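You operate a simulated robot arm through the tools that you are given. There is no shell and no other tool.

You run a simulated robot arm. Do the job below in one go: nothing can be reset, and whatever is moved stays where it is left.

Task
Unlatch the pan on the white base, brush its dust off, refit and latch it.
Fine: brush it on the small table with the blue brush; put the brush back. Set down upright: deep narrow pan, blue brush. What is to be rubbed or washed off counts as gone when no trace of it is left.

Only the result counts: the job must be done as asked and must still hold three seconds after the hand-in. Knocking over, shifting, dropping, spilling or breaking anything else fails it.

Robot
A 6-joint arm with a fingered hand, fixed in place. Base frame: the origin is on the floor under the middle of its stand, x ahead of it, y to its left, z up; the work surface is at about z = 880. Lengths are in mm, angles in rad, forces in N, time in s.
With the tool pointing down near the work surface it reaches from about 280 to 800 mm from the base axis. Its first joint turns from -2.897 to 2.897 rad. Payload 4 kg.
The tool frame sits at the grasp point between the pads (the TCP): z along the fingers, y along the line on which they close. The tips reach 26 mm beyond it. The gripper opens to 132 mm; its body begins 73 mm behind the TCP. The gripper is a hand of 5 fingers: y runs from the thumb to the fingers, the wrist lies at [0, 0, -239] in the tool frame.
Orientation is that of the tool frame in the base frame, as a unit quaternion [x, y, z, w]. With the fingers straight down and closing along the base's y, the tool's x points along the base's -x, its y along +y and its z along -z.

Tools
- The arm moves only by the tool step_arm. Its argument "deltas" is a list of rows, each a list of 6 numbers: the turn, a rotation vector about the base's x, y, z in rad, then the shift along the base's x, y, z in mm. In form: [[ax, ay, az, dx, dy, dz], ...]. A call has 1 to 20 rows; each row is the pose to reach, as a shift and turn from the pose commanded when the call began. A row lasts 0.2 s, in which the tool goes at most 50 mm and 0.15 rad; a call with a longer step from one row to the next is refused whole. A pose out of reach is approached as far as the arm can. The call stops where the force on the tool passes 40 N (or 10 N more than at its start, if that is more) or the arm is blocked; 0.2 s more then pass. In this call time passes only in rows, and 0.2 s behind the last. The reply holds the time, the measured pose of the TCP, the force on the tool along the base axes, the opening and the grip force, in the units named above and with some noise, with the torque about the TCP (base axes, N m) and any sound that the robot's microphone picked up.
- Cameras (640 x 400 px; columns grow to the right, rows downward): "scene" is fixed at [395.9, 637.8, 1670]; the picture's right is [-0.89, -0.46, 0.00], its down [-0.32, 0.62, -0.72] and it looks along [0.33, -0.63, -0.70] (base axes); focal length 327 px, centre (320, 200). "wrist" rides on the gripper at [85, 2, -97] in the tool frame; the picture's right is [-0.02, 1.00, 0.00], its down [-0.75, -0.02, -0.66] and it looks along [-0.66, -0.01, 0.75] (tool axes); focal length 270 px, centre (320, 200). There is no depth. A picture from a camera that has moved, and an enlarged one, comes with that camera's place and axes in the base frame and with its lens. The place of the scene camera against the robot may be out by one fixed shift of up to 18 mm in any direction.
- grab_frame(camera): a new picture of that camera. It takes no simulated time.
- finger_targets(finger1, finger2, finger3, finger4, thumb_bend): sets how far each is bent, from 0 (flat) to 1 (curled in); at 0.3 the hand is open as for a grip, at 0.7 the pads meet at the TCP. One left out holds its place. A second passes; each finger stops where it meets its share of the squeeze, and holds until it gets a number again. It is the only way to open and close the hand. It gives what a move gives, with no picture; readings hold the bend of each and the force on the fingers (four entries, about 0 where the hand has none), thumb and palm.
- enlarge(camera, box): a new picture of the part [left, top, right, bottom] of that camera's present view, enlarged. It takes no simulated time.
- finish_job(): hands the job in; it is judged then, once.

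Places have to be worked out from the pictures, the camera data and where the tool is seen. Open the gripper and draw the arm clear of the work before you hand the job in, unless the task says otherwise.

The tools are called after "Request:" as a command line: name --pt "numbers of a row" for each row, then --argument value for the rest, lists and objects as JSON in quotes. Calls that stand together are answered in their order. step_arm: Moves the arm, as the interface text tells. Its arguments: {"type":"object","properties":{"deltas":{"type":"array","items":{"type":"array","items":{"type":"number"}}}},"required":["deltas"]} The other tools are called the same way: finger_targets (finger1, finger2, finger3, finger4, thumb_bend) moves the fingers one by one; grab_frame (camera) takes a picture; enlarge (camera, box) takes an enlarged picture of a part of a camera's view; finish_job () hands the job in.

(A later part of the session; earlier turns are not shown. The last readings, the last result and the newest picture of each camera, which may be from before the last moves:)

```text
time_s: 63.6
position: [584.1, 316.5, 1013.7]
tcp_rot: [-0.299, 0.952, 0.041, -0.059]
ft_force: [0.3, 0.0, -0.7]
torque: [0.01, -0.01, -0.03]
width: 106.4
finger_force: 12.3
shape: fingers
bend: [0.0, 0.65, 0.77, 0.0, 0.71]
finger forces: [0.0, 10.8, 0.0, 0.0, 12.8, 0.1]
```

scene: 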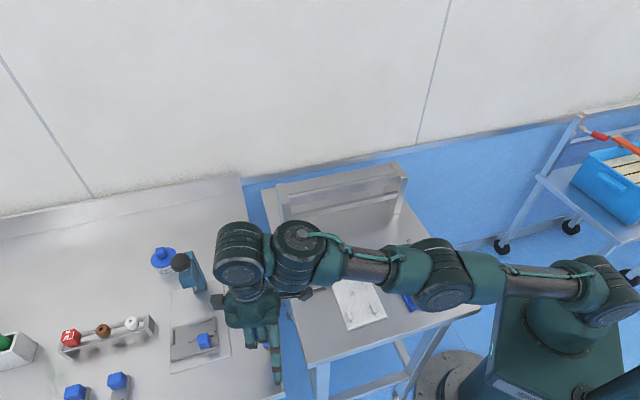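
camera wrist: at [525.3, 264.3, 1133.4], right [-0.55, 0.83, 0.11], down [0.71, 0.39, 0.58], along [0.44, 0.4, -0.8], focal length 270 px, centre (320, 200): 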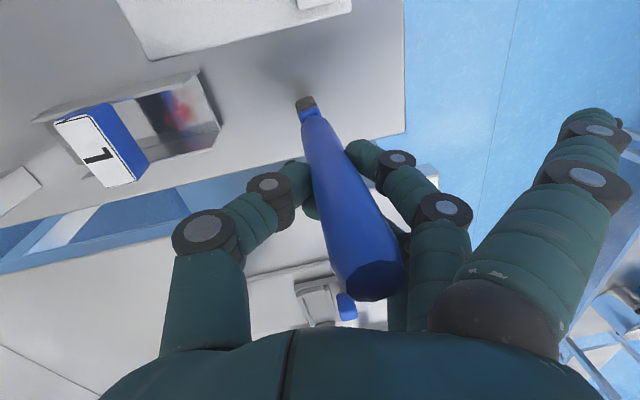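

Request:
step_arm --pt "0 0 0 0 0 -1.5"

Request:
step_arm --pt "0 0 0 0 0 -1.5"

Request:
enlarge --camera "scene" --box '[280, 250, 360, 340]'

```text
time_s: 64.0
position: [583.4, 315.8, 1012.1]
tcp_rot: [-0.3, 0.951, 0.042, -0.059]
ft_force: [0.5, -0.1, -1.1]
torque: [0.0, -0.01, -0.04]
width: 106.6
finger_force: 11.4
shape: fingers
bend: [0.0, 0.65, 0.77, 0.0, 0.71]
finger forces: [0.0, 10.7, 0.1, 0.0, 13.0, 0.1]
```

```text
time_s: 64.4
position: [582.6, 317.6, 1010.3]
tcp_rot: [-0.298, 0.952, 0.041, -0.059]
ft_force: [0.2, -0.5, 2.0]
torque: [0.03, 0.02, 0.02]
width: 106.1
finger_force: 12.2
shape: fingers
bend: [0.0, 0.65, 0.77, 0.0, 0.71]
finger forces: [0.0, 11.1, 0.0, 0.0, 13.6, 0.0]
```

```text
4.44 times, centred on (320, 295) of scene
camera zoom: at [395.9, 637.8, 1670.0], right [-0.89, -0.46, 0.0], down [-0.32, 0.62, -0.72], along [0.33, -0.63, -0.7], focal length 1454 px, centre (320, -222)
```

zoom: 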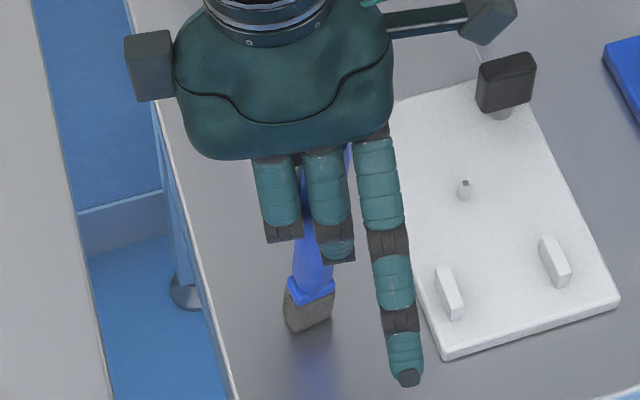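

Light contact. Now I move the hand outward (−x_t direction) in small steps so the brush pivots upright about its foot.

Request:
step_arm --pt "0 0 0 3.3 2.3 0.2" --pt "0 0 0 6.6 4.6 0.4" --pt "0 0 0 9.8 6.9 0.7"

Request:
enlarge --camera "scene" --box '[280, 250, 360, 340]'

Request:
grab_frame --camera "wrist"

```text
time_s: 65.2
position: [593.2, 325.1, 1012.4]
tcp_rot: [-0.299, 0.951, 0.041, -0.058]
ft_force: [-1.2, 0.5, -0.7]
torque: [0.0, 0.0, 0.0]
width: 106.0
finger_force: 12.2
shape: fingers
bend: [0.0, 0.65, 0.77, 0.0, 0.71]
finger forces: [0.0, 11.0, 0.0, 0.0, 13.3, 0.1]
```

```text
4.44 times, centred on (320, 295) of scene
camera zoom: at [395.9, 637.8, 1670.0], right [-0.89, -0.46, 0.0], down [-0.32, 0.62, -0.72], along [0.33, -0.63, -0.7], focal length 1454 px, centre (320, -222)
```

zoom: 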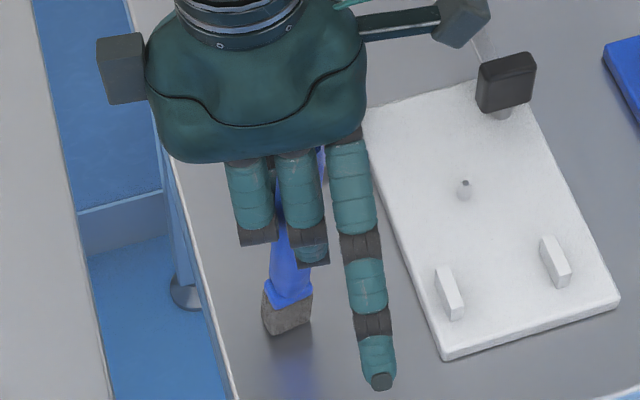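

```text
taken
camera wrist: at [535.5, 272.1, 1113.6], right [-0.55, 0.83, 0.11], down [0.71, 0.39, 0.58], along [0.44, 0.4, -0.8], focal length 270 px, centre (320, 200)
```

wrist: 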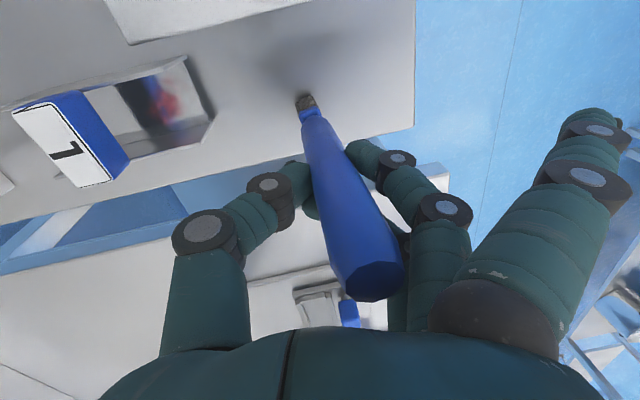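

The foot slid along instead of pivoting – the pinch is stiffer than friction at 2 N. I press a little harder and drag outward again, raising slightly as it straightens.

Request:
step_arm --pt "0 0 0 0 0 -1.2" --pt "0 0 0 0 0 -2.4"

Request:
step_arm --pt "0 0 0 3.3 2.3 0.0" --pt "0 0 0 6.6 4.6 0.1" --pt "0 0 0 9.8 6.9 0.3"

Request:
enlarge --camera "scene" --box '[280, 250, 360, 340]'

```text
time_s: 65.8
position: [592.9, 324.0, 1011.8]
tcp_rot: [-0.3, 0.951, 0.04, -0.058]
ft_force: [1.0, -0.5, 13.9]
torque: [-0.05, 0.09, 0.0]
width: 105.9
finger_force: 15.8
shape: fingers
bend: [0.0, 0.67, 0.77, 0.0, 0.72]
finger forces: [0.0, 13.8, 0.0, 0.0, 17.4, 0.0]
```

```text
time_s: 66.6
position: [603.3, 330.1, 1010.1]
tcp_rot: [-0.299, 0.952, 0.039, -0.057]
ft_force: [0.6, -2.6, 13.5]
torque: [-0.17, 0.23, 0.03]
width: 105.8
finger_force: 18.9
shape: fingers
bend: [0.0, 0.68, 0.77, 0.0, 0.72]
finger forces: [0.1, 14.9, 5.0, 0.0, 17.8, 0.0]
```

```text
4.44 times, centred on (320, 295) of scene
camera zoom: at [395.9, 637.8, 1670.0], right [-0.89, -0.46, 0.0], down [-0.32, 0.62, -0.72], along [0.33, -0.63, -0.7], focal length 1454 px, centre (320, -222)
```

zoom: 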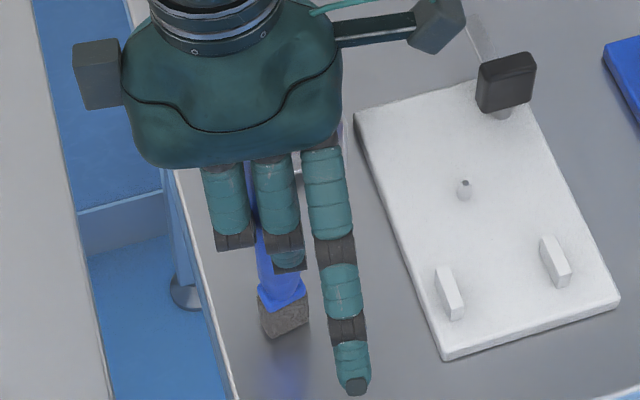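

The brush has pivoted noticeably. I check the lean in both views.

Request:
enlarge --camera "scene" --box '[290, 260, 350, 340]'

Request:
grab_frame --camera "wrist"

```text
5.00 times, centred on (320, 300) of scene
camera zoom: at [395.9, 637.8, 1670.0], right [-0.89, -0.46, 0.0], down [-0.32, 0.62, -0.72], along [0.33, -0.63, -0.7], focal length 1636 px, centre (320, -300)
```

zoom: 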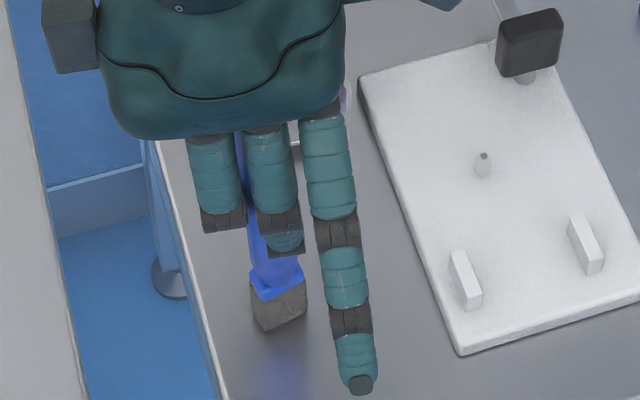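

```text
taken
camera wrist: at [544.7, 278.1, 1110.5], right [-0.55, 0.83, 0.11], down [0.71, 0.39, 0.59], along [0.44, 0.4, -0.8], focal length 270 px, centre (320, 200)
```

wrist: 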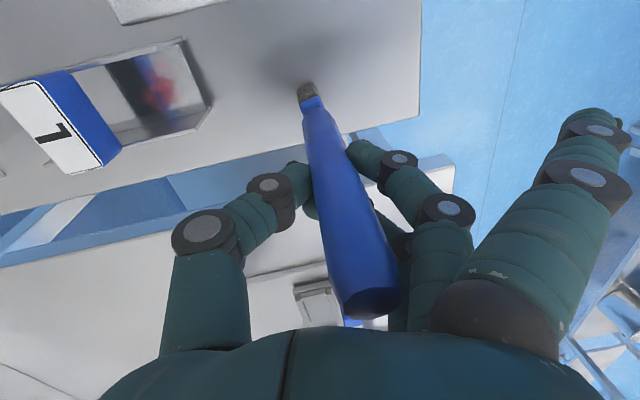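

The brush is now vertical in both views. I relieve the pressing force and check.

Request:
step_arm --pt "0 0 0 0 0 0.8" --pt "0 0 0 0 0 1.6"

Request:
step_arm --pt "0 0 0 0 0 0.5"

Request:
enlarge --camera "scene" --box '[290, 260, 350, 340]'

```text
time_s: 67.2
position: [601.5, 328.3, 1009.8]
tcp_rot: [-0.299, 0.952, 0.039, -0.058]
ft_force: [0.3, -1.9, 9.1]
torque: [-0.07, 0.11, 0.01]
width: 106.0
finger_force: 18.7
shape: fingers
bend: [0.0, 0.68, 0.77, 0.0, 0.72]
finger forces: [0.0, 14.3, 5.0, 0.1, 17.3, 0.0]
out of reach, approached as far as the arm can: row 2
```

```text
time_s: 67.6
position: [603.1, 328.9, 1009.8]
tcp_rot: [-0.3, 0.951, 0.04, -0.059]
ft_force: [0.4, -1.2, 5.3]
torque: [-0.04, 0.11, 0.03]
width: 106.0
finger_force: 17.3
shape: fingers
bend: [0.0, 0.68, 0.77, 0.0, 0.72]
finger forces: [0.0, 13.4, 5.1, 0.0, 15.8, 0.0]
```

```text
5.00 times, centred on (320, 300) of scene
camera zoom: at [395.9, 637.8, 1670.0], right [-0.89, -0.46, 0.0], down [-0.32, 0.62, -0.72], along [0.33, -0.63, -0.7], focal length 1636 px, centre (320, -300)
```

zoom: 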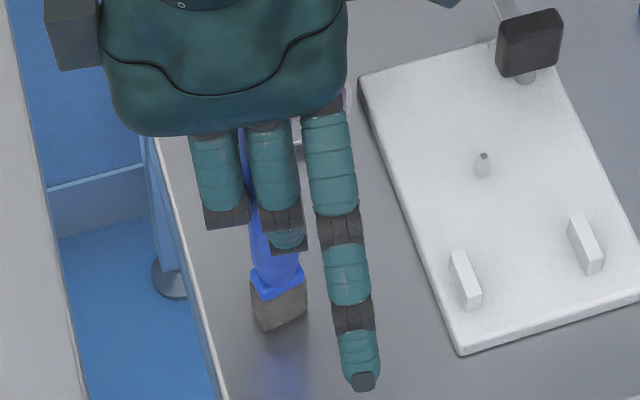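

Still 5 N of light pressure; fine. I first retract finger 3 while the others hold, then loosen finger 2 and thumb.

Request:
finger_targets --finger3 0.42

Request:
finger_targets --finger2 0.62 --thumb_bend 0.66

Request:
grab_frame --camera "wrist"

Request:
enlarge --camera "scene" --box '[290, 260, 350, 340]'

```text
time_s: 68.6
position: [602.5, 329.4, 1008.7]
tcp_rot: [-0.3, 0.951, 0.04, -0.057]
ft_force: [0.2, -1.3, 3.0]
torque: [-0.08, 0.07, 0.03]
width: 105.5
finger_force: 13.9
shape: fingers
bend: [0.0, 0.68, 0.42, 0.0, 0.72]
finger forces: [0.0, 13.5, 0.0, 0.1, 13.8, 0.0]
```

```text
time_s: 69.6
position: [603.3, 328.8, 1009.9]
tcp_rot: [-0.3, 0.951, 0.04, -0.057]
ft_force: [0.2, 0.2, 0.1]
torque: [0.03, 0.03, 0.01]
width: 111.0
finger_force: 0.2
shape: fingers
bend: [0.0, 0.62, 0.42, 0.0, 0.66]
finger forces: [0.0, 0.2, 0.0, 0.1, 0.2, 0.1]
```

```text
taken
camera wrist: at [544.6, 276.5, 1111.2], right [-0.55, 0.83, 0.11], down [0.71, 0.39, 0.59], along [0.44, 0.4, -0.8], focal length 270 px, centre (320, 200)
```

wrist: 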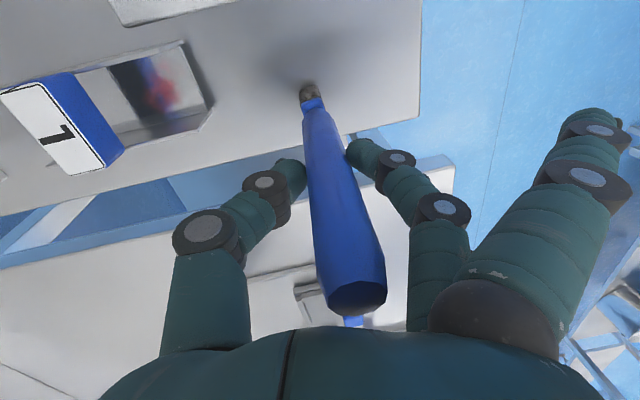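

```text
5.00 times, centred on (320, 300) of scene
camera zoom: at [395.9, 637.8, 1670.0], right [-0.89, -0.46, 0.0], down [-0.32, 0.62, -0.72], along [0.33, -0.63, -0.7], focal length 1636 px, centre (320, -300)
```

zoom: 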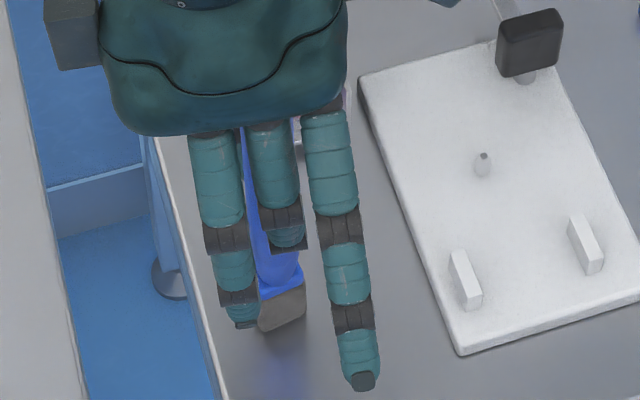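

The brush stands upright by itself again. I open fully, back away inward, and straighten the hand.

Request:
finger_targets --finger2 0.42 --thumb_bend 0.42

Request:
step_arm --pt "0 0 0 -16 -11 0" --pt "0 0 0 -40 -28 0" --pt "0 0 0 -66 -46 5"

Request:
grab_frame --camera "scene"

Request:
grab_frame --camera "wrist"

```text
time_s: 70.6
position: [602.5, 327.9, 1008.8]
tcp_rot: [-0.299, 0.952, 0.041, -0.057]
ft_force: [-0.1, 0.0, -0.9]
torque: [0.0, 0.03, 0.02]
width: 149.5
finger_force: 0.0
shape: fingers
bend: [0.0, 0.42, 0.42, 0.0, 0.42]
finger forces: [0.0, 0.1, 0.0, 0.0, 0.0, 0.0]
```

```text
time_s: 71.4
position: [560.7, 313.9, 1033.5]
tcp_rot: [-0.296, 0.95, 0.059, -0.074]
ft_force: [-0.2, -0.6, -1.6]
torque: [0.06, 0.07, -0.01]
width: 150.0
finger_force: 0.0
shape: fingers
bend: [0.0, 0.42, 0.42, 0.0, 0.42]
finger forces: [0.0, 0.0, 0.0, 0.0, 0.1, 0.0]
out of reach, approached as far as the arm can: row 2, 3
```

```text
taken
```

scene: 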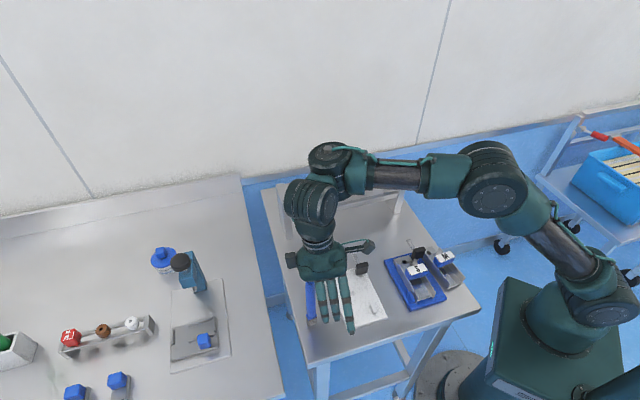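

```text
taken
camera wrist: at [506.2, 259.2, 1136.4], right [-0.54, 0.83, 0.15], down [0.74, 0.37, 0.56], along [0.41, 0.42, -0.81], focal length 270 px, centre (320, 200)
```

wrist: 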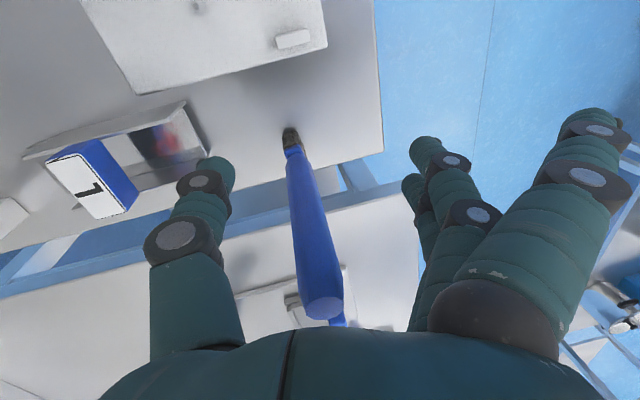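

The brush still stands well. I bring the hand back to vertical (moving slightly inward and up to stay clear).

Request:
step_arm --pt "-0.035 -0.088 0 -5 -4 5" --pt "-0.069 -0.177 0 -10 -8 10"

Request:
grab_frame --camera "scene"

```text
time_s: 72.0
position: [586.2, 310.0, 1077.5]
tcp_rot: [-0.299, 0.954, -0.021, 0.009]
ft_force: [0.1, 0.6, 0.4]
torque: [-0.02, -0.01, 0.01]
width: 149.7
finger_force: 0.1
shape: fingers
bend: [0.0, 0.42, 0.42, 0.0, 0.42]
finger forces: [0.0, 0.0, 0.0, 0.0, 0.0, 0.1]
out of reach, approached as far as the arm can: row 1, 2
```

```text
taken
```

scene: 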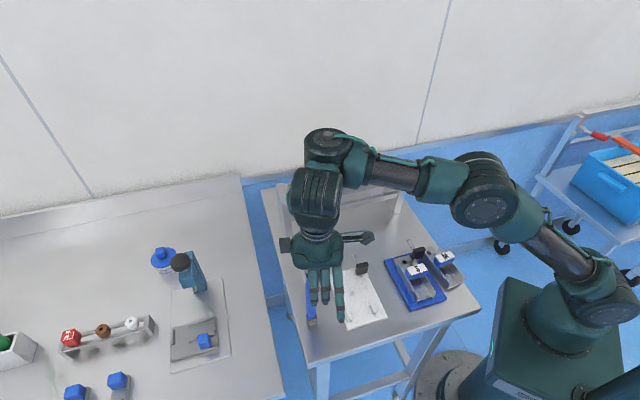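

The hand rose a little but is near vertical; the wrist fold looks unusual again, so I take a closer look.

Request:
enlarge --camera "scene" --box '[260, 100, 500, 340]'

```text
1.67 times, centred on (380, 220) of scene
camera zoom: at [395.9, 637.8, 1670.0], right [-0.89, -0.46, 0.0], down [-0.32, 0.62, -0.72], along [0.33, -0.63, -0.7], focal length 545 px, centre (220, 167)
```

zoom: 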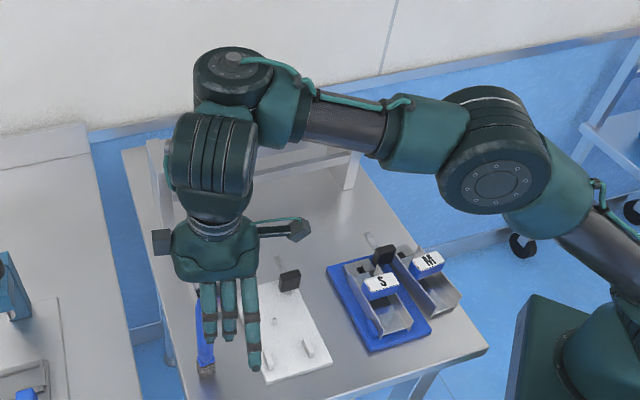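

The wrist has swung to the near side. I raise the hand to where the forearm slopes more, and rotate yaw back, to re-fold the wrist to its normal state (away from the brush).

Request:
step_arm --pt "0 0 -0.1 -8 -5 20" --pt "0 0 -0.2 -16 -10 45" --pt "0 0 -0.3 -24 -15 70" --pt "0 0 -0.4 -32 -20 95" --pt "0 0 -0.5 -40 -30 115"

Request:
enlarge --camera "scene" --box '[260, 60, 540, 340]'

```text
time_s: 73.2
position: [545.7, 279.7, 1194.9]
tcp_rot: [-0.054, 0.998, -0.022, 0.011]
ft_force: [0.7, 0.0, -0.1]
torque: [0.01, -0.01, -0.01]
width: 150.0
finger_force: 0.0
shape: fingers
bend: [0.0, 0.42, 0.42, 0.0, 0.42]
finger forces: [0.0, 0.0, 0.0, 0.1, 0.1, 0.0]
```

```text
1.43 times, centred on (400, 200) of scene
camera zoom: at [395.9, 637.8, 1670.0], right [-0.89, -0.46, 0.0], down [-0.32, 0.62, -0.72], along [0.33, -0.63, -0.7], focal length 468 px, centre (206, 200)
```

zoom: 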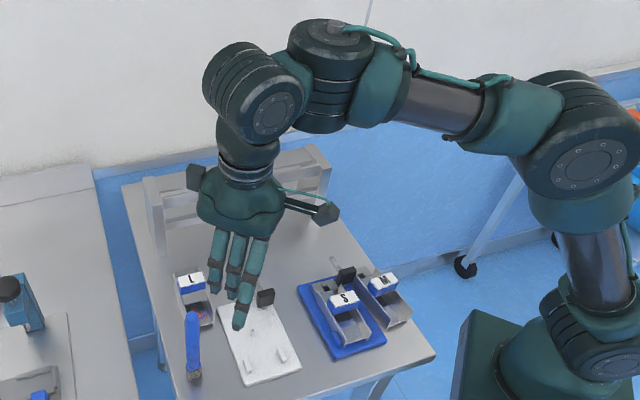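

The wrist is back to a normal fold with no limit messages. I straighten the small residual tilt and descend to a point about 90 mm on the robot's side of the brush.

Request:
step_arm --pt "0.02 0.012 0.1 -8 3 -40" --pt "0.043 0.024 0.2 -16 6 -85" --pt "0.043 0.024 0.3 -24 9 -130" --pt "0.043 0.024 0.41 -32 11 -178"

Request:
grab_frame --camera "wrist"

Request:
enlarge --camera "scene" --box '[260, 120, 500, 340]'

```text
time_s: 74.2
position: [572.2, 325.2, 1073.7]
tcp_rot: [-0.258, 0.966, 0.001, -0.003]
ft_force: [-0.7, -0.2, 0.1]
torque: [-0.02, -0.01, 0.01]
width: 149.8
finger_force: 0.0
shape: fingers
bend: [0.0, 0.42, 0.42, 0.0, 0.42]
finger forces: [0.1, 0.0, 0.0, 0.0, 0.0, 0.0]
out of reach, approached as far as the arm can: row 2, 3, 4
```

```text
taken
camera wrist: at [498.1, 284.0, 1168.5], right [-0.48, 0.88, 0.0], down [0.67, 0.36, 0.65], along [0.57, 0.32, -0.76], focal length 270 px, centre (320, 200)
```

wrist: 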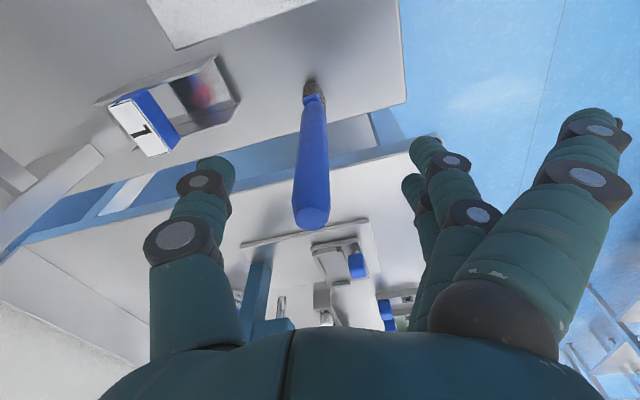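

```text
1.82 times, centred on (380, 230) of scene
camera zoom: at [395.9, 637.8, 1670.0], right [-0.89, -0.46, 0.0], down [-0.32, 0.62, -0.72], along [0.33, -0.63, -0.7], focal length 595 px, centre (211, 146)
```

zoom: 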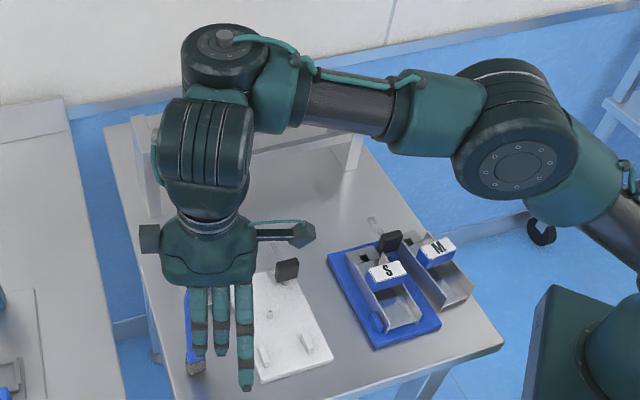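

The wrist swung again because a small residual tilt was present while the forearm passed horizontal. Now the tool is exactly vertical, so I rise again first to let the wrist re-fold properly.

Request:
step_arm --pt "0 0 0 -6 -10 25" --pt "0 0 0 -12 -20 55" --pt "0 0 0 -18 -30 85" --pt "0 0 0 -25 -40 115" --pt "0 0 0 -30 -45 140"

Request:
enlarge --camera "scene" --box '[260, 60, 540, 340]'

```text
time_s: 75.4
position: [544.0, 280.6, 1213.3]
tcp_rot: [-0.256, 0.967, 0.003, 0.003]
ft_force: [0.5, -0.7, -0.1]
torque: [0.01, 0.01, 0.0]
width: 149.8
finger_force: 0.0
shape: fingers
bend: [0.0, 0.42, 0.42, 0.0, 0.42]
finger forces: [0.1, 0.0, 0.0, 0.0, 0.0, 0.1]
```

```text
1.43 times, centred on (400, 200) of scene
camera zoom: at [395.9, 637.8, 1670.0], right [-0.89, -0.46, 0.0], down [-0.32, 0.62, -0.72], along [0.33, -0.63, -0.7], focal length 468 px, centre (206, 200)
```

zoom: 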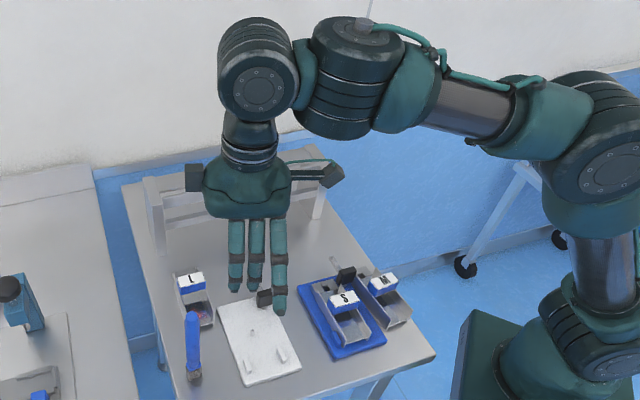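

The wrist is in its standard fold and the tool is vertical. I descend straight, keeping it exactly vertical.

Request:
step_arm --pt "-0.006 0.003 0 -5 2 -35" --pt "-0.006 0.003 0 -10 4 -75" --pt "-0.006 0.003 0 -16 6 -115" --pt "-0.006 0.003 0 -22 8 -155" --pt "-0.006 0.003 0 -30 10 -196"

Request:
grab_frame --camera "wrist"

Request:
enlarge --camera "scene" --box '[260, 120, 500, 340]'

```text
time_s: 76.6
position: [513.6, 287.8, 1019.3]
tcp_rot: [-0.256, 0.967, 0.0, 0.001]
ft_force: [0.3, 0.0, 0.3]
torque: [0.0, 0.01, -0.03]
width: 149.8
finger_force: 0.0
shape: fingers
bend: [0.0, 0.42, 0.42, 0.0, 0.42]
finger forces: [0.1, 0.0, 0.1, 0.0, 0.0, 0.0]
```

```text
taken
camera wrist: at [438.1, 246.3, 1113.7], right [-0.48, 0.88, 0.0], down [0.66, 0.36, 0.66], along [0.58, 0.31, -0.75], focal length 270 px, centre (320, 200)
```

wrist: 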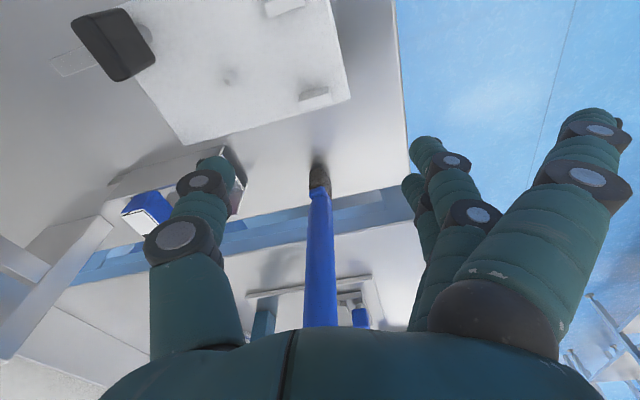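

```text
1.82 times, centred on (380, 230) of scene
camera zoom: at [395.9, 637.8, 1670.0], right [-0.89, -0.46, 0.0], down [-0.32, 0.62, -0.72], along [0.33, -0.63, -0.7], focal length 595 px, centre (211, 146)
```

zoom: 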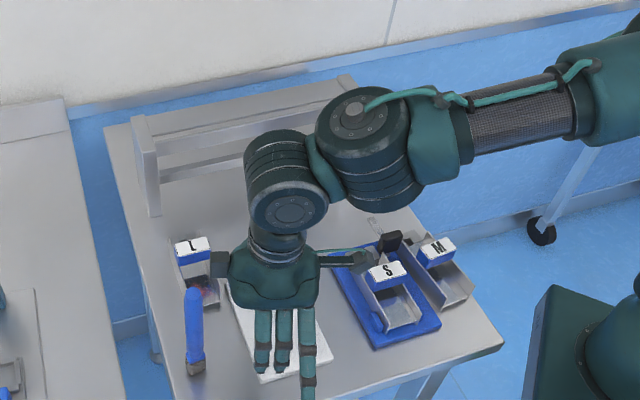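

Good posture, no limits. I zoom in on the brush to locate its axis precisely.

Request:
enlarge --camera "wrist" --box '[280, 140, 370, 240]'

Request:
enlarge --camera "scene" --box '[320, 265, 370, 335]'

```text
4.00 times, centred on (325, 190) of wrist
camera zoom: at [438.1, 246.3, 1113.7], right [-0.48, 0.88, 0.0], down [0.66, 0.36, 0.66], along [0.58, 0.31, -0.75], focal length 1081 px, centre (300, 240)
```

zoom: 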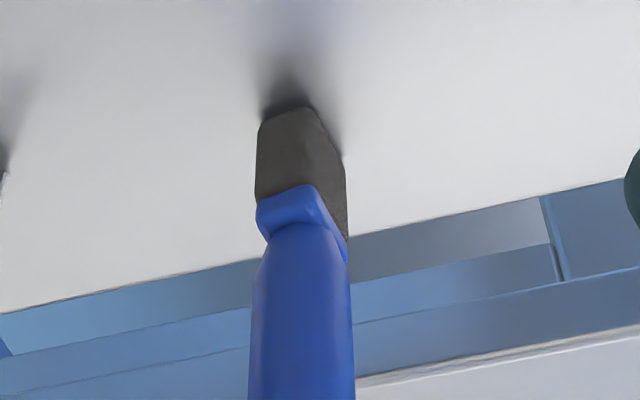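

```text
5.71 times, centred on (345, 300) of scene
camera zoom: at [395.9, 637.8, 1670.0], right [-0.89, -0.46, 0.0], down [-0.32, 0.62, -0.72], along [0.33, -0.63, -0.7], focal length 1870 px, centre (177, -371)
```

zoom: 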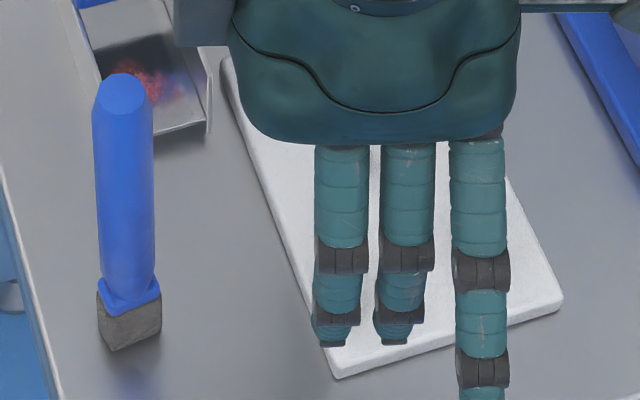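

The head is about 25×15 mm and its centre is at (588, 330), i.e. 87 mm ahead of the grip centre. I advance in steps, lowering 5 mm.

Request:
step_arm --pt "0 0 0 26 15 -3" --pt "0 0 0 52 30 -5" --pt "0 0 0 66 38 -5"

Request:
enlarge --camera "wrist" --box '[260, 50, 400, 330]'

Request:
enlarge --camera "wrist" --box '[290, 60, 350, 130]'

```text
time_s: 77.4
position: [580.3, 328.4, 1014.2]
tcp_rot: [-0.255, 0.967, -0.001, 0.002]
ft_force: [0.3, 0.3, -0.2]
torque: [-0.01, -0.03, 0.0]
width: 149.6
finger_force: 0.1
shape: fingers
bend: [0.0, 0.42, 0.42, 0.0, 0.42]
finger forces: [0.0, 0.1, 0.0, 0.0, 0.0, 0.1]
```

```text
1.43 times, centred on (330, 190) of wrist
camera zoom: at [504.4, 287.2, 1109.2], right [-0.48, 0.88, 0.0], down [0.66, 0.36, 0.66], along [0.58, 0.31, -0.75], focal length 386 px, centre (306, 214)
```

zoom: 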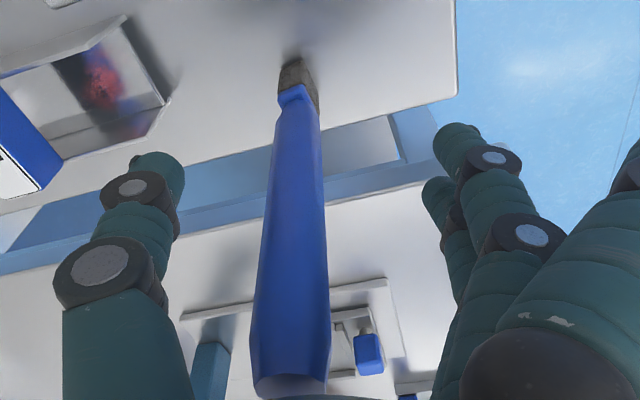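

```text
5.71 times, centred on (320, 95) of wrist
camera zoom: at [504.4, 287.2, 1109.2], right [-0.48, 0.88, 0.0], down [0.66, 0.36, 0.66], along [0.58, 0.31, -0.75], focal length 1544 px, centre (320, 800)
```

zoom: 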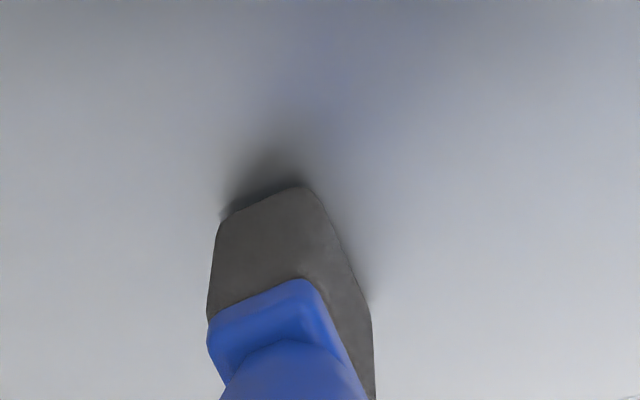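

Brush centre confirmed at (587, 330). I make the final 9 mm correction and then close gently.

Request:
step_arm --pt "0 0 0 4.6 1.5 0" --pt "0 0 0 9.2 3.0 0"

Request:
finger_targets --finger2 0.68 --finger3 0.68 --thumb_bend 0.7

Request:
grab_frame --camera "wrist"

Request:
enlarge --camera "scene" --box '[280, 230, 380, 340]'

```text
time_s: 78.0
position: [589.3, 331.1, 1014.3]
tcp_rot: [-0.257, 0.967, 0.0, 0.002]
ft_force: [-0.3, -0.3, 0.4]
torque: [0.01, -0.01, 0.02]
width: 149.7
finger_force: 0.0
shape: fingers
bend: [0.0, 0.42, 0.42, 0.0, 0.42]
finger forces: [0.0, 0.0, 0.0, 0.0, 0.0, 0.0]
```

```text
time_s: 79.0
position: [588.5, 332.2, 1014.3]
tcp_rot: [-0.256, 0.967, 0.0, 0.002]
ft_force: [-0.3, 0.6, 0.9]
torque: [0.0, 0.0, 0.0]
width: 111.6
finger_force: 5.2
shape: fingers
bend: [0.0, 0.65, 0.65, 0.0, 0.68]
finger forces: [0.0, 3.0, 2.8, 0.0, 5.1, 0.1]
```

```text
taken
camera wrist: at [513.7, 290.2, 1109.4], right [-0.48, 0.88, 0.0], down [0.66, 0.36, 0.66], along [0.58, 0.31, -0.75], focal length 270 px, centre (320, 200)
```

wrist: 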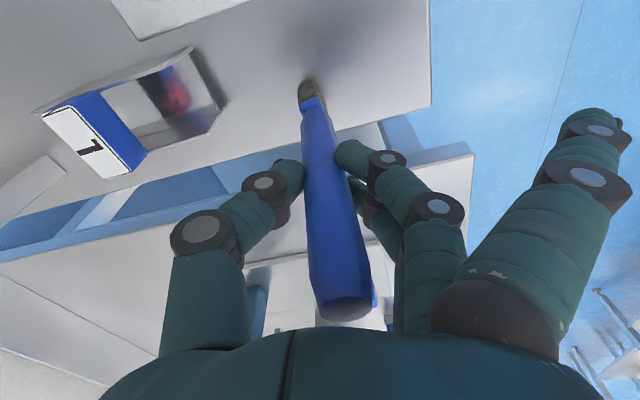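

```text
3.64 times, centred on (330, 285) of scene
camera zoom: at [395.9, 637.8, 1670.0], right [-0.89, -0.46, 0.0], down [-0.32, 0.62, -0.72], along [0.33, -0.63, -0.7], focal length 1190 px, centre (284, -109)
```

zoom: 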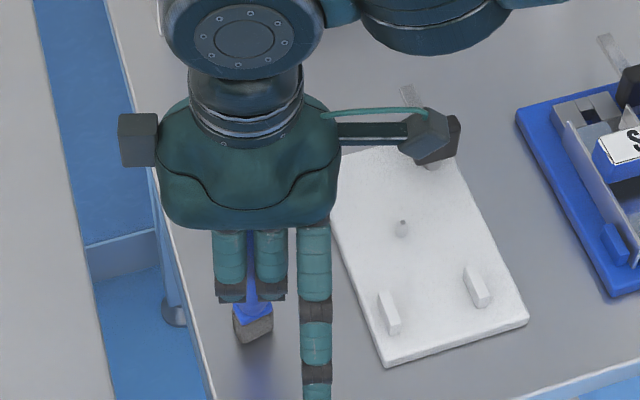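

A symmetric three-point grip now (3.0/2.8/5.1 N). I increase the squeeze just a little.

Request:
finger_targets --finger2 0.7 --finger3 0.7 --thumb_bend 0.72

Request:
grab_frame --camera "wrist"

```text
time_s: 80.0
position: [588.9, 332.2, 1013.8]
tcp_rot: [-0.256, 0.967, 0.0, 0.001]
ft_force: [0.7, 0.0, -0.1]
torque: [-0.02, 0.0, 0.01]
width: 110.6
finger_force: 7.9
shape: fingers
bend: [0.0, 0.65, 0.65, 0.0, 0.68]
finger forces: [0.0, 4.0, 3.8, 0.0, 7.1, 0.0]
```

```text
taken
camera wrist: at [513.7, 290.2, 1109.4], right [-0.48, 0.88, 0.0], down [0.66, 0.36, 0.66], along [0.58, 0.31, -0.75], focal length 270 px, centre (320, 200)
```

wrist: 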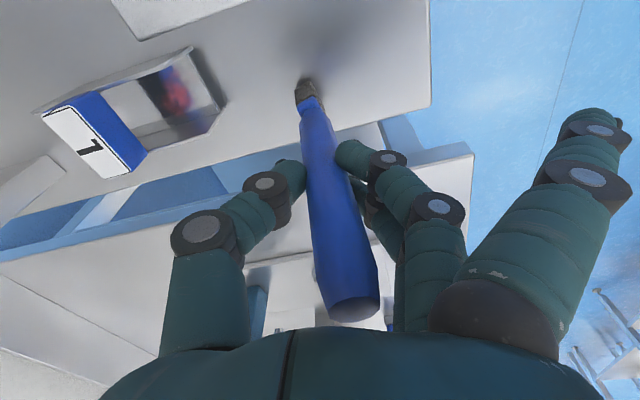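

The grip is balanced (4.0/3.8/7.1 N). The dust patch lies about 38 mm in front of the pan handle at ≈(640, 232). I lift the brush well above the pan walls and carry it over the dust.

Request:
step_arm --pt "0 0 0 0 0 15" --pt "0 0 0 0 0 40" --pt "0 0 0 0 0 62" --pt "0 0 0 15 -30 64" --pt "0 0 0 31 -60 64" --pt "0 0 0 46 -89 64"

Request:
grab_frame --camera "wrist"

Request:
enlarge --camera "scene" --box '[260, 180, 380, 320]'

```text
time_s: 81.4
position: [632.9, 241.5, 1077.5]
tcp_rot: [-0.256, 0.967, 0.001, 0.001]
ft_force: [0.6, 0.1, -0.9]
torque: [0.05, -0.01, 0.02]
width: 110.7
finger_force: 7.8
shape: fingers
bend: [0.0, 0.65, 0.65, 0.0, 0.68]
finger forces: [0.1, 4.0, 3.9, 0.0, 7.1, 0.0]
```

```text
taken
camera wrist: at [558.4, 199.7, 1173.0], right [-0.48, 0.88, 0.0], down [0.66, 0.36, 0.66], along [0.58, 0.31, -0.75], focal length 270 px, centre (320, 200)
```

wrist: 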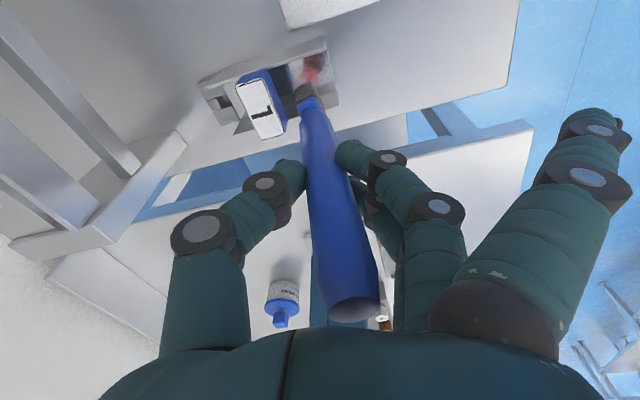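

```text
2.86 times, centred on (320, 250) of scene
camera zoom: at [395.9, 637.8, 1670.0], right [-0.89, -0.46, 0.0], down [-0.32, 0.62, -0.72], along [0.33, -0.63, -0.7], focal length 935 px, centre (320, 57)
```

zoom: 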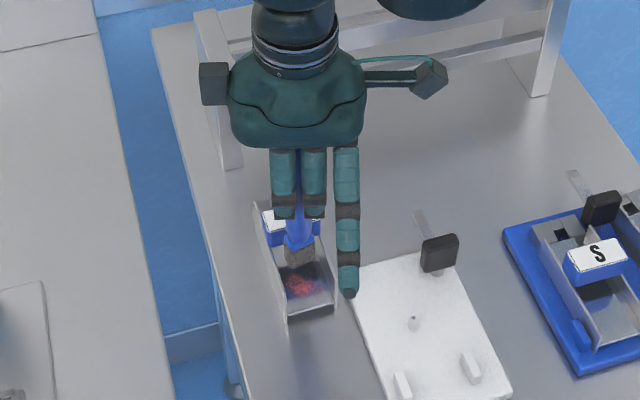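

I zoom in to see the pan, dust and brush head from the wrist camera.

Request:
enlarge --camera "wrist" --box '[190, 20, 370, 150]'

Request:
enlarge --camera "scene" --box '[290, 245, 350, 305]'

```text
3.08 times, centred on (280, 85) of wrist
camera zoom: at [558.4, 199.7, 1173.0], right [-0.48, 0.88, 0.0], down [0.66, 0.36, 0.66], along [0.58, 0.31, -0.75], focal length 832 px, centre (443, 554)
```

zoom: 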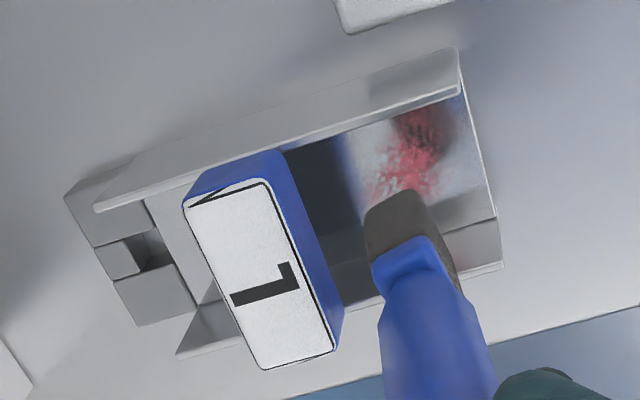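

```text
6.67 times, centred on (320, 275) of scene
camera zoom: at [395.9, 637.8, 1670.0], right [-0.89, -0.46, 0.0], down [-0.32, 0.62, -0.72], along [0.33, -0.63, -0.7], focal length 2182 px, centre (320, -300)
```

zoom: 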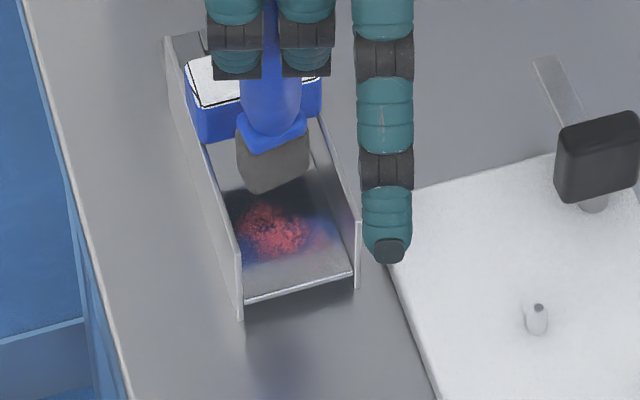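

The brush head is right above the dust, centred in the pan. I lower it to just above the pan floor.

Request:
step_arm --pt "0 0 0 0 0 -18" --pt "0 0 0 0 0 -36" --pt "0 0 0 0 0 -54"

Request:
enlarge --camera "scene" --box '[290, 235, 350, 295]'

Request:
enlarge --camera "wrist" --box '[150, 0, 370, 150]'

```text
time_s: 82.2
position: [635.5, 243.0, 1026.6]
tcp_rot: [-0.257, 0.966, 0.0, 0.005]
ft_force: [-1.2, -0.4, 16.8]
torque: [0.02, 0.0, -0.03]
width: 109.8
finger_force: 12.1
shape: fingers
bend: [0.0, 0.67, 0.66, 0.0, 0.69]
finger forces: [0.0, 6.5, 5.8, 0.0, 12.4, 0.0]
```

```text
6.67 times, centred on (320, 265) of scene
camera zoom: at [395.9, 637.8, 1670.0], right [-0.89, -0.46, 0.0], down [-0.32, 0.62, -0.72], along [0.33, -0.63, -0.7], focal length 2182 px, centre (320, -233)
```

zoom: 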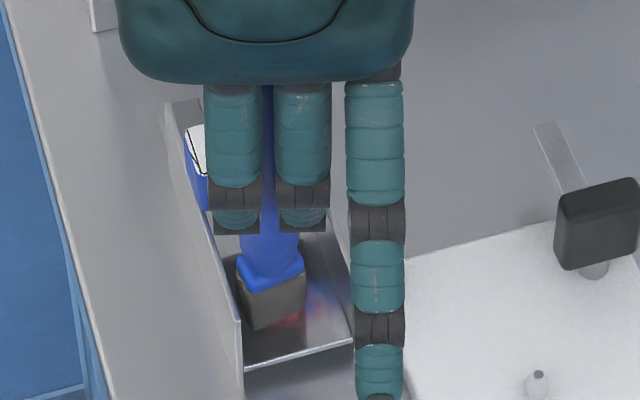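

```text
2.67 times, centred on (260, 75) of wrist
camera zoom: at [559.0, 200.6, 1121.2], right [-0.48, 0.88, 0.0], down [0.66, 0.36, 0.66], along [0.58, 0.32, -0.75], focal length 721 px, centre (480, 533)
```

zoom: 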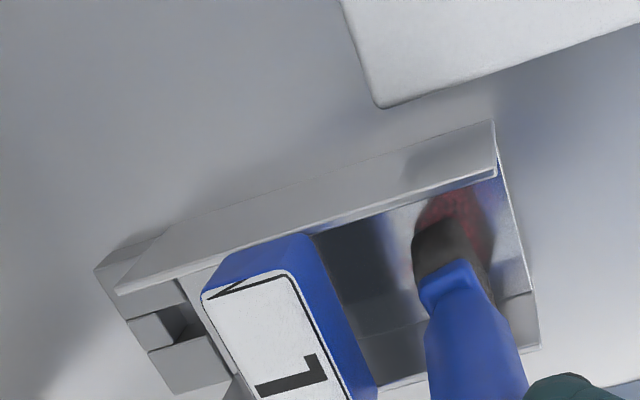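

The floor is higher than I assumed – contact already (16.8 N). I raise slightly to a light pressure before sweeping.

Request:
step_arm --pt "0 0 0 0 0 1.5"

Request:
enlarge --camera "wrist" --box '[250, 30, 360, 130]'

```text
time_s: 82.6
position: [633.2, 241.6, 1026.0]
tcp_rot: [-0.256, 0.967, -0.001, 0.003]
ft_force: [-0.9, -0.6, 14.6]
torque: [0.0, 0.0, -0.01]
width: 109.4
finger_force: 12.6
shape: fingers
bend: [0.0, 0.67, 0.66, 0.0, 0.69]
finger forces: [0.0, 6.5, 6.1, 0.0, 12.1, 0.0]
```

```text
4.00 times, centred on (305, 80) of wrist
camera zoom: at [558.7, 200.8, 1121.5], right [-0.48, 0.88, 0.0], down [0.66, 0.36, 0.66], along [0.58, 0.32, -0.75], focal length 1081 px, centre (380, 680)
```

zoom: 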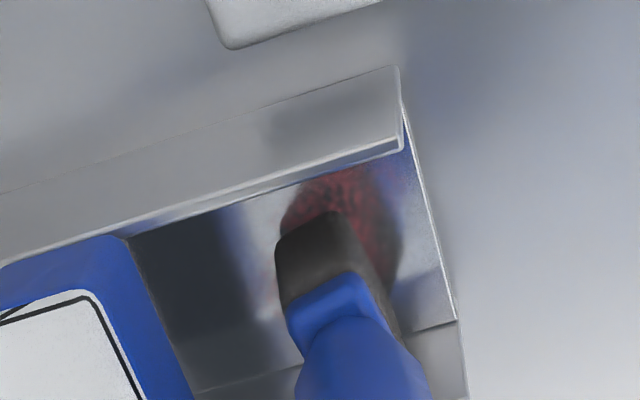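

Request:
step_arm --pt "0 0 0 0 0 1.5"

Request:
step_arm --pt "0 0 0 0 0 0"

```text
time_s: 83.0
position: [634.9, 242.9, 1026.8]
tcp_rot: [-0.256, 0.967, 0.0, 0.002]
ft_force: [0.1, -1.1, 9.7]
torque: [-0.03, 0.02, 0.01]
width: 109.8
finger_force: 12.7
shape: fingers
bend: [0.0, 0.66, 0.66, 0.0, 0.69]
finger forces: [0.1, 6.3, 5.9, 0.0, 11.5, 0.0]
```

```text
time_s: 83.4
position: [633.9, 242.9, 1026.5]
tcp_rot: [-0.255, 0.967, 0.0, 0.001]
ft_force: [-0.4, -0.6, 9.0]
torque: [0.0, -0.01, 0.0]
width: 109.6
finger_force: 11.0
shape: fingers
bend: [0.0, 0.66, 0.66, 0.0, 0.69]
finger forces: [0.0, 6.2, 6.0, 0.1, 11.1, 0.0]
```

Request:
step_arm --pt "0 0 0 0 0 2"

Request:
grab_frame --camera "wrist"

```text
time_s: 83.8
position: [635.6, 242.2, 1027.7]
tcp_rot: [-0.256, 0.967, -0.001, 0.001]
ft_force: [-0.6, 0.0, -0.3]
torque: [0.0, -0.02, 0.0]
width: 110.1
finger_force: 9.4
shape: fingers
bend: [0.0, 0.66, 0.65, 0.0, 0.69]
finger forces: [0.0, 5.1, 5.4, 0.0, 7.9, 0.0]
```

```text
taken
camera wrist: at [559.1, 201.4, 1123.3], right [-0.48, 0.88, 0.0], down [0.66, 0.36, 0.66], along [0.58, 0.31, -0.75], focal length 270 px, centre (320, 200)
```

wrist: 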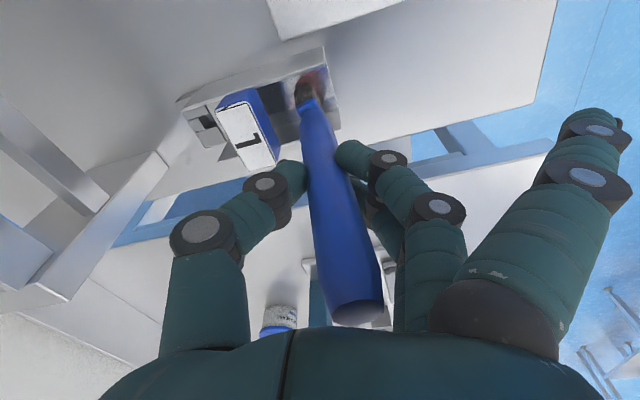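

Right at zero contact now. I press about 1 mm and make a test stroke along the pan toward its front and back.

Request:
step_arm --pt "0 0 0 0 0 -1.2" --pt "0 0 0 -6 6.1 -1.2" --pt "0 0 0 -12 12.2 -1.2" --pt "0 0 0 -17 17.3 -1.2" --pt "0 0 0 -12 12.2 -1.2" --pt "0 0 0 -6 6.1 -1.2" --pt "0 0 0 0 0 -1.2" --pt "0 0 0 6 -6.1 -1.2"

Request:
enlarge --camera "scene" --box '[290, 235, 350, 295]'

Request:
enlarge --camera "wrist" --box '[250, 30, 360, 130]'

```text
time_s: 85.6
position: [639.8, 237.7, 1028.1]
tcp_rot: [-0.256, 0.967, 0.0, 0.001]
ft_force: [-0.1, 0.1, -0.7]
torque: [0.01, -0.02, -0.03]
width: 110.6
finger_force: 8.9
shape: fingers
bend: [0.0, 0.66, 0.66, 0.0, 0.69]
finger forces: [0.0, 5.0, 4.7, 0.0, 7.2, 0.0]
```

```text
6.67 times, centred on (320, 265) of scene
camera zoom: at [395.9, 637.8, 1670.0], right [-0.89, -0.46, 0.0], down [-0.32, 0.62, -0.72], along [0.33, -0.63, -0.7], focal length 2182 px, centre (320, -233)
```

zoom: 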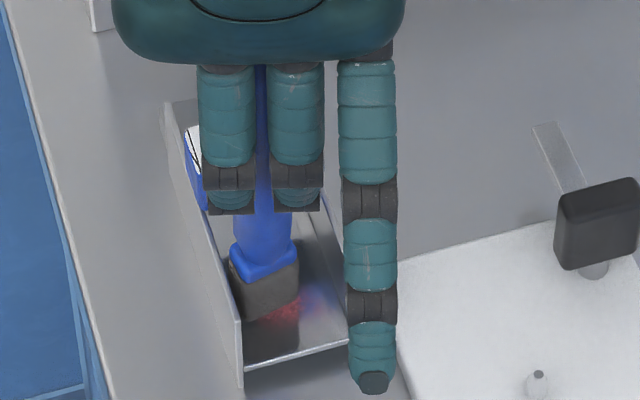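

```text
4.00 times, centred on (305, 80) of wrist
camera zoom: at [564.7, 195.4, 1123.1], right [-0.48, 0.88, 0.0], down [0.66, 0.36, 0.66], along [0.58, 0.31, -0.75], focal length 1081 px, centre (380, 680)
```

zoom: 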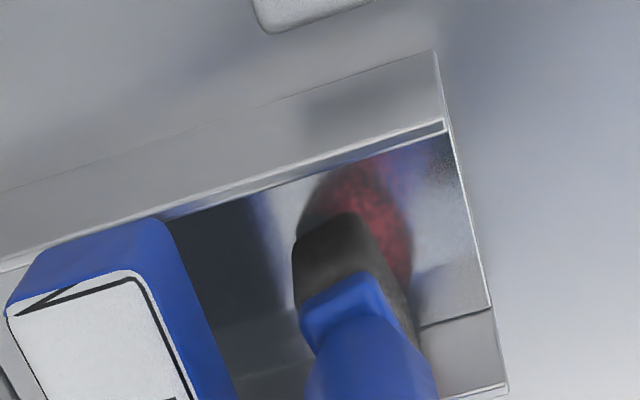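

There was hardly any contact during that stroke. I lift the brush to see whether the dust changed at all.

Request:
step_arm --pt "0 0 0 0 0 20" --pt "0 0 0 0 0 50"

Request:
enlarge --camera "scene" --box '[290, 245, 350, 305]'

Request:
enlarge --camera "wrist" --box '[190, 20, 370, 150]'

```text
time_s: 86.2
position: [641.9, 236.4, 1078.9]
tcp_rot: [-0.256, 0.967, 0.0, 0.002]
ft_force: [-0.7, -0.8, 0.3]
torque: [-0.02, 0.02, 0.0]
width: 110.3
finger_force: 8.8
shape: fingers
bend: [0.0, 0.66, 0.66, 0.0, 0.69]
finger forces: [0.0, 4.9, 4.8, 0.0, 7.1, 0.0]
```

```text
6.67 times, centred on (320, 275) of scene
camera zoom: at [395.9, 637.8, 1670.0], right [-0.89, -0.46, 0.0], down [-0.32, 0.62, -0.72], along [0.33, -0.63, -0.7], focal length 2182 px, centre (320, -300)
```

zoom: 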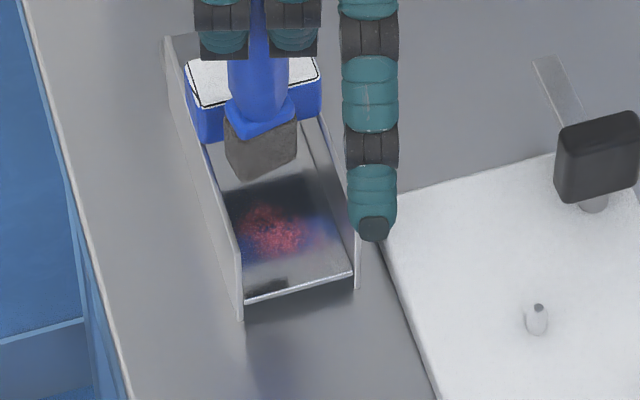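

```text
3.08 times, centred on (280, 85) of wrist
camera zoom: at [565.9, 194.8, 1173.0], right [-0.48, 0.88, 0.0], down [0.66, 0.36, 0.66], along [0.58, 0.31, -0.75], focal length 832 px, centre (443, 554)
```

zoom: 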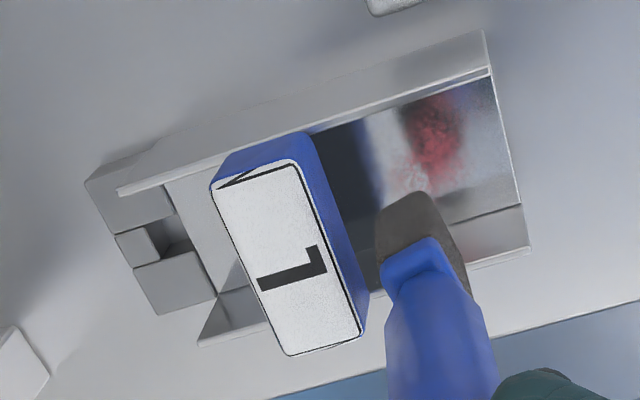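

The dust looks a bit thinner, so contact strokes do work. I go down again with somewhat more pressure and make several strokes along the pan.

Request:
step_arm --pt "0 0 0 -5.6 5.7 -25" --pt "0 0 0 -5.6 5.7 -48" --pt "0 0 0 -5.6 5.7 -51" --pt "0 0 0 -11 11.2 -51" --pt "0 0 0 -17 17.3 -51" --pt "0 0 0 -11 11.2 -51" --pt "0 0 0 -5.6 5.7 -51"

Request:
enlarge --camera "scene" --box '[290, 235, 350, 295]'

```text
time_s: 87.8
position: [634.2, 243.0, 1027.1]
tcp_rot: [-0.256, 0.967, -0.001, 0.002]
ft_force: [-0.6, -0.8, 9.1]
torque: [0.08, 0.06, -0.04]
width: 110.2
finger_force: 10.5
shape: fingers
bend: [0.0, 0.67, 0.66, 0.0, 0.69]
finger forces: [0.1, 5.7, 5.7, 0.1, 9.6, 0.0]
```

```text
6.67 times, centred on (320, 265) of scene
camera zoom: at [395.9, 637.8, 1670.0], right [-0.89, -0.46, 0.0], down [-0.32, 0.62, -0.72], along [0.33, -0.63, -0.7], focal length 2182 px, centre (320, -233)
```

zoom: 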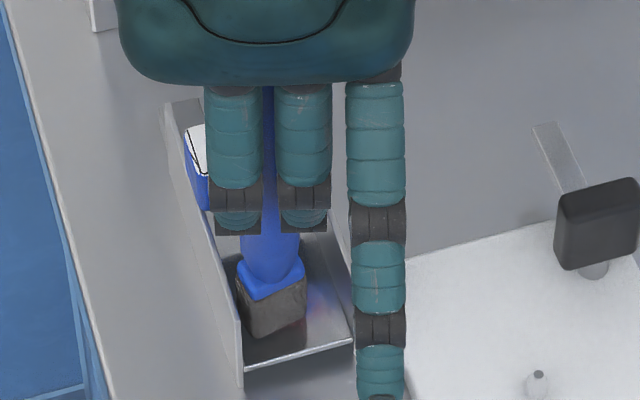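

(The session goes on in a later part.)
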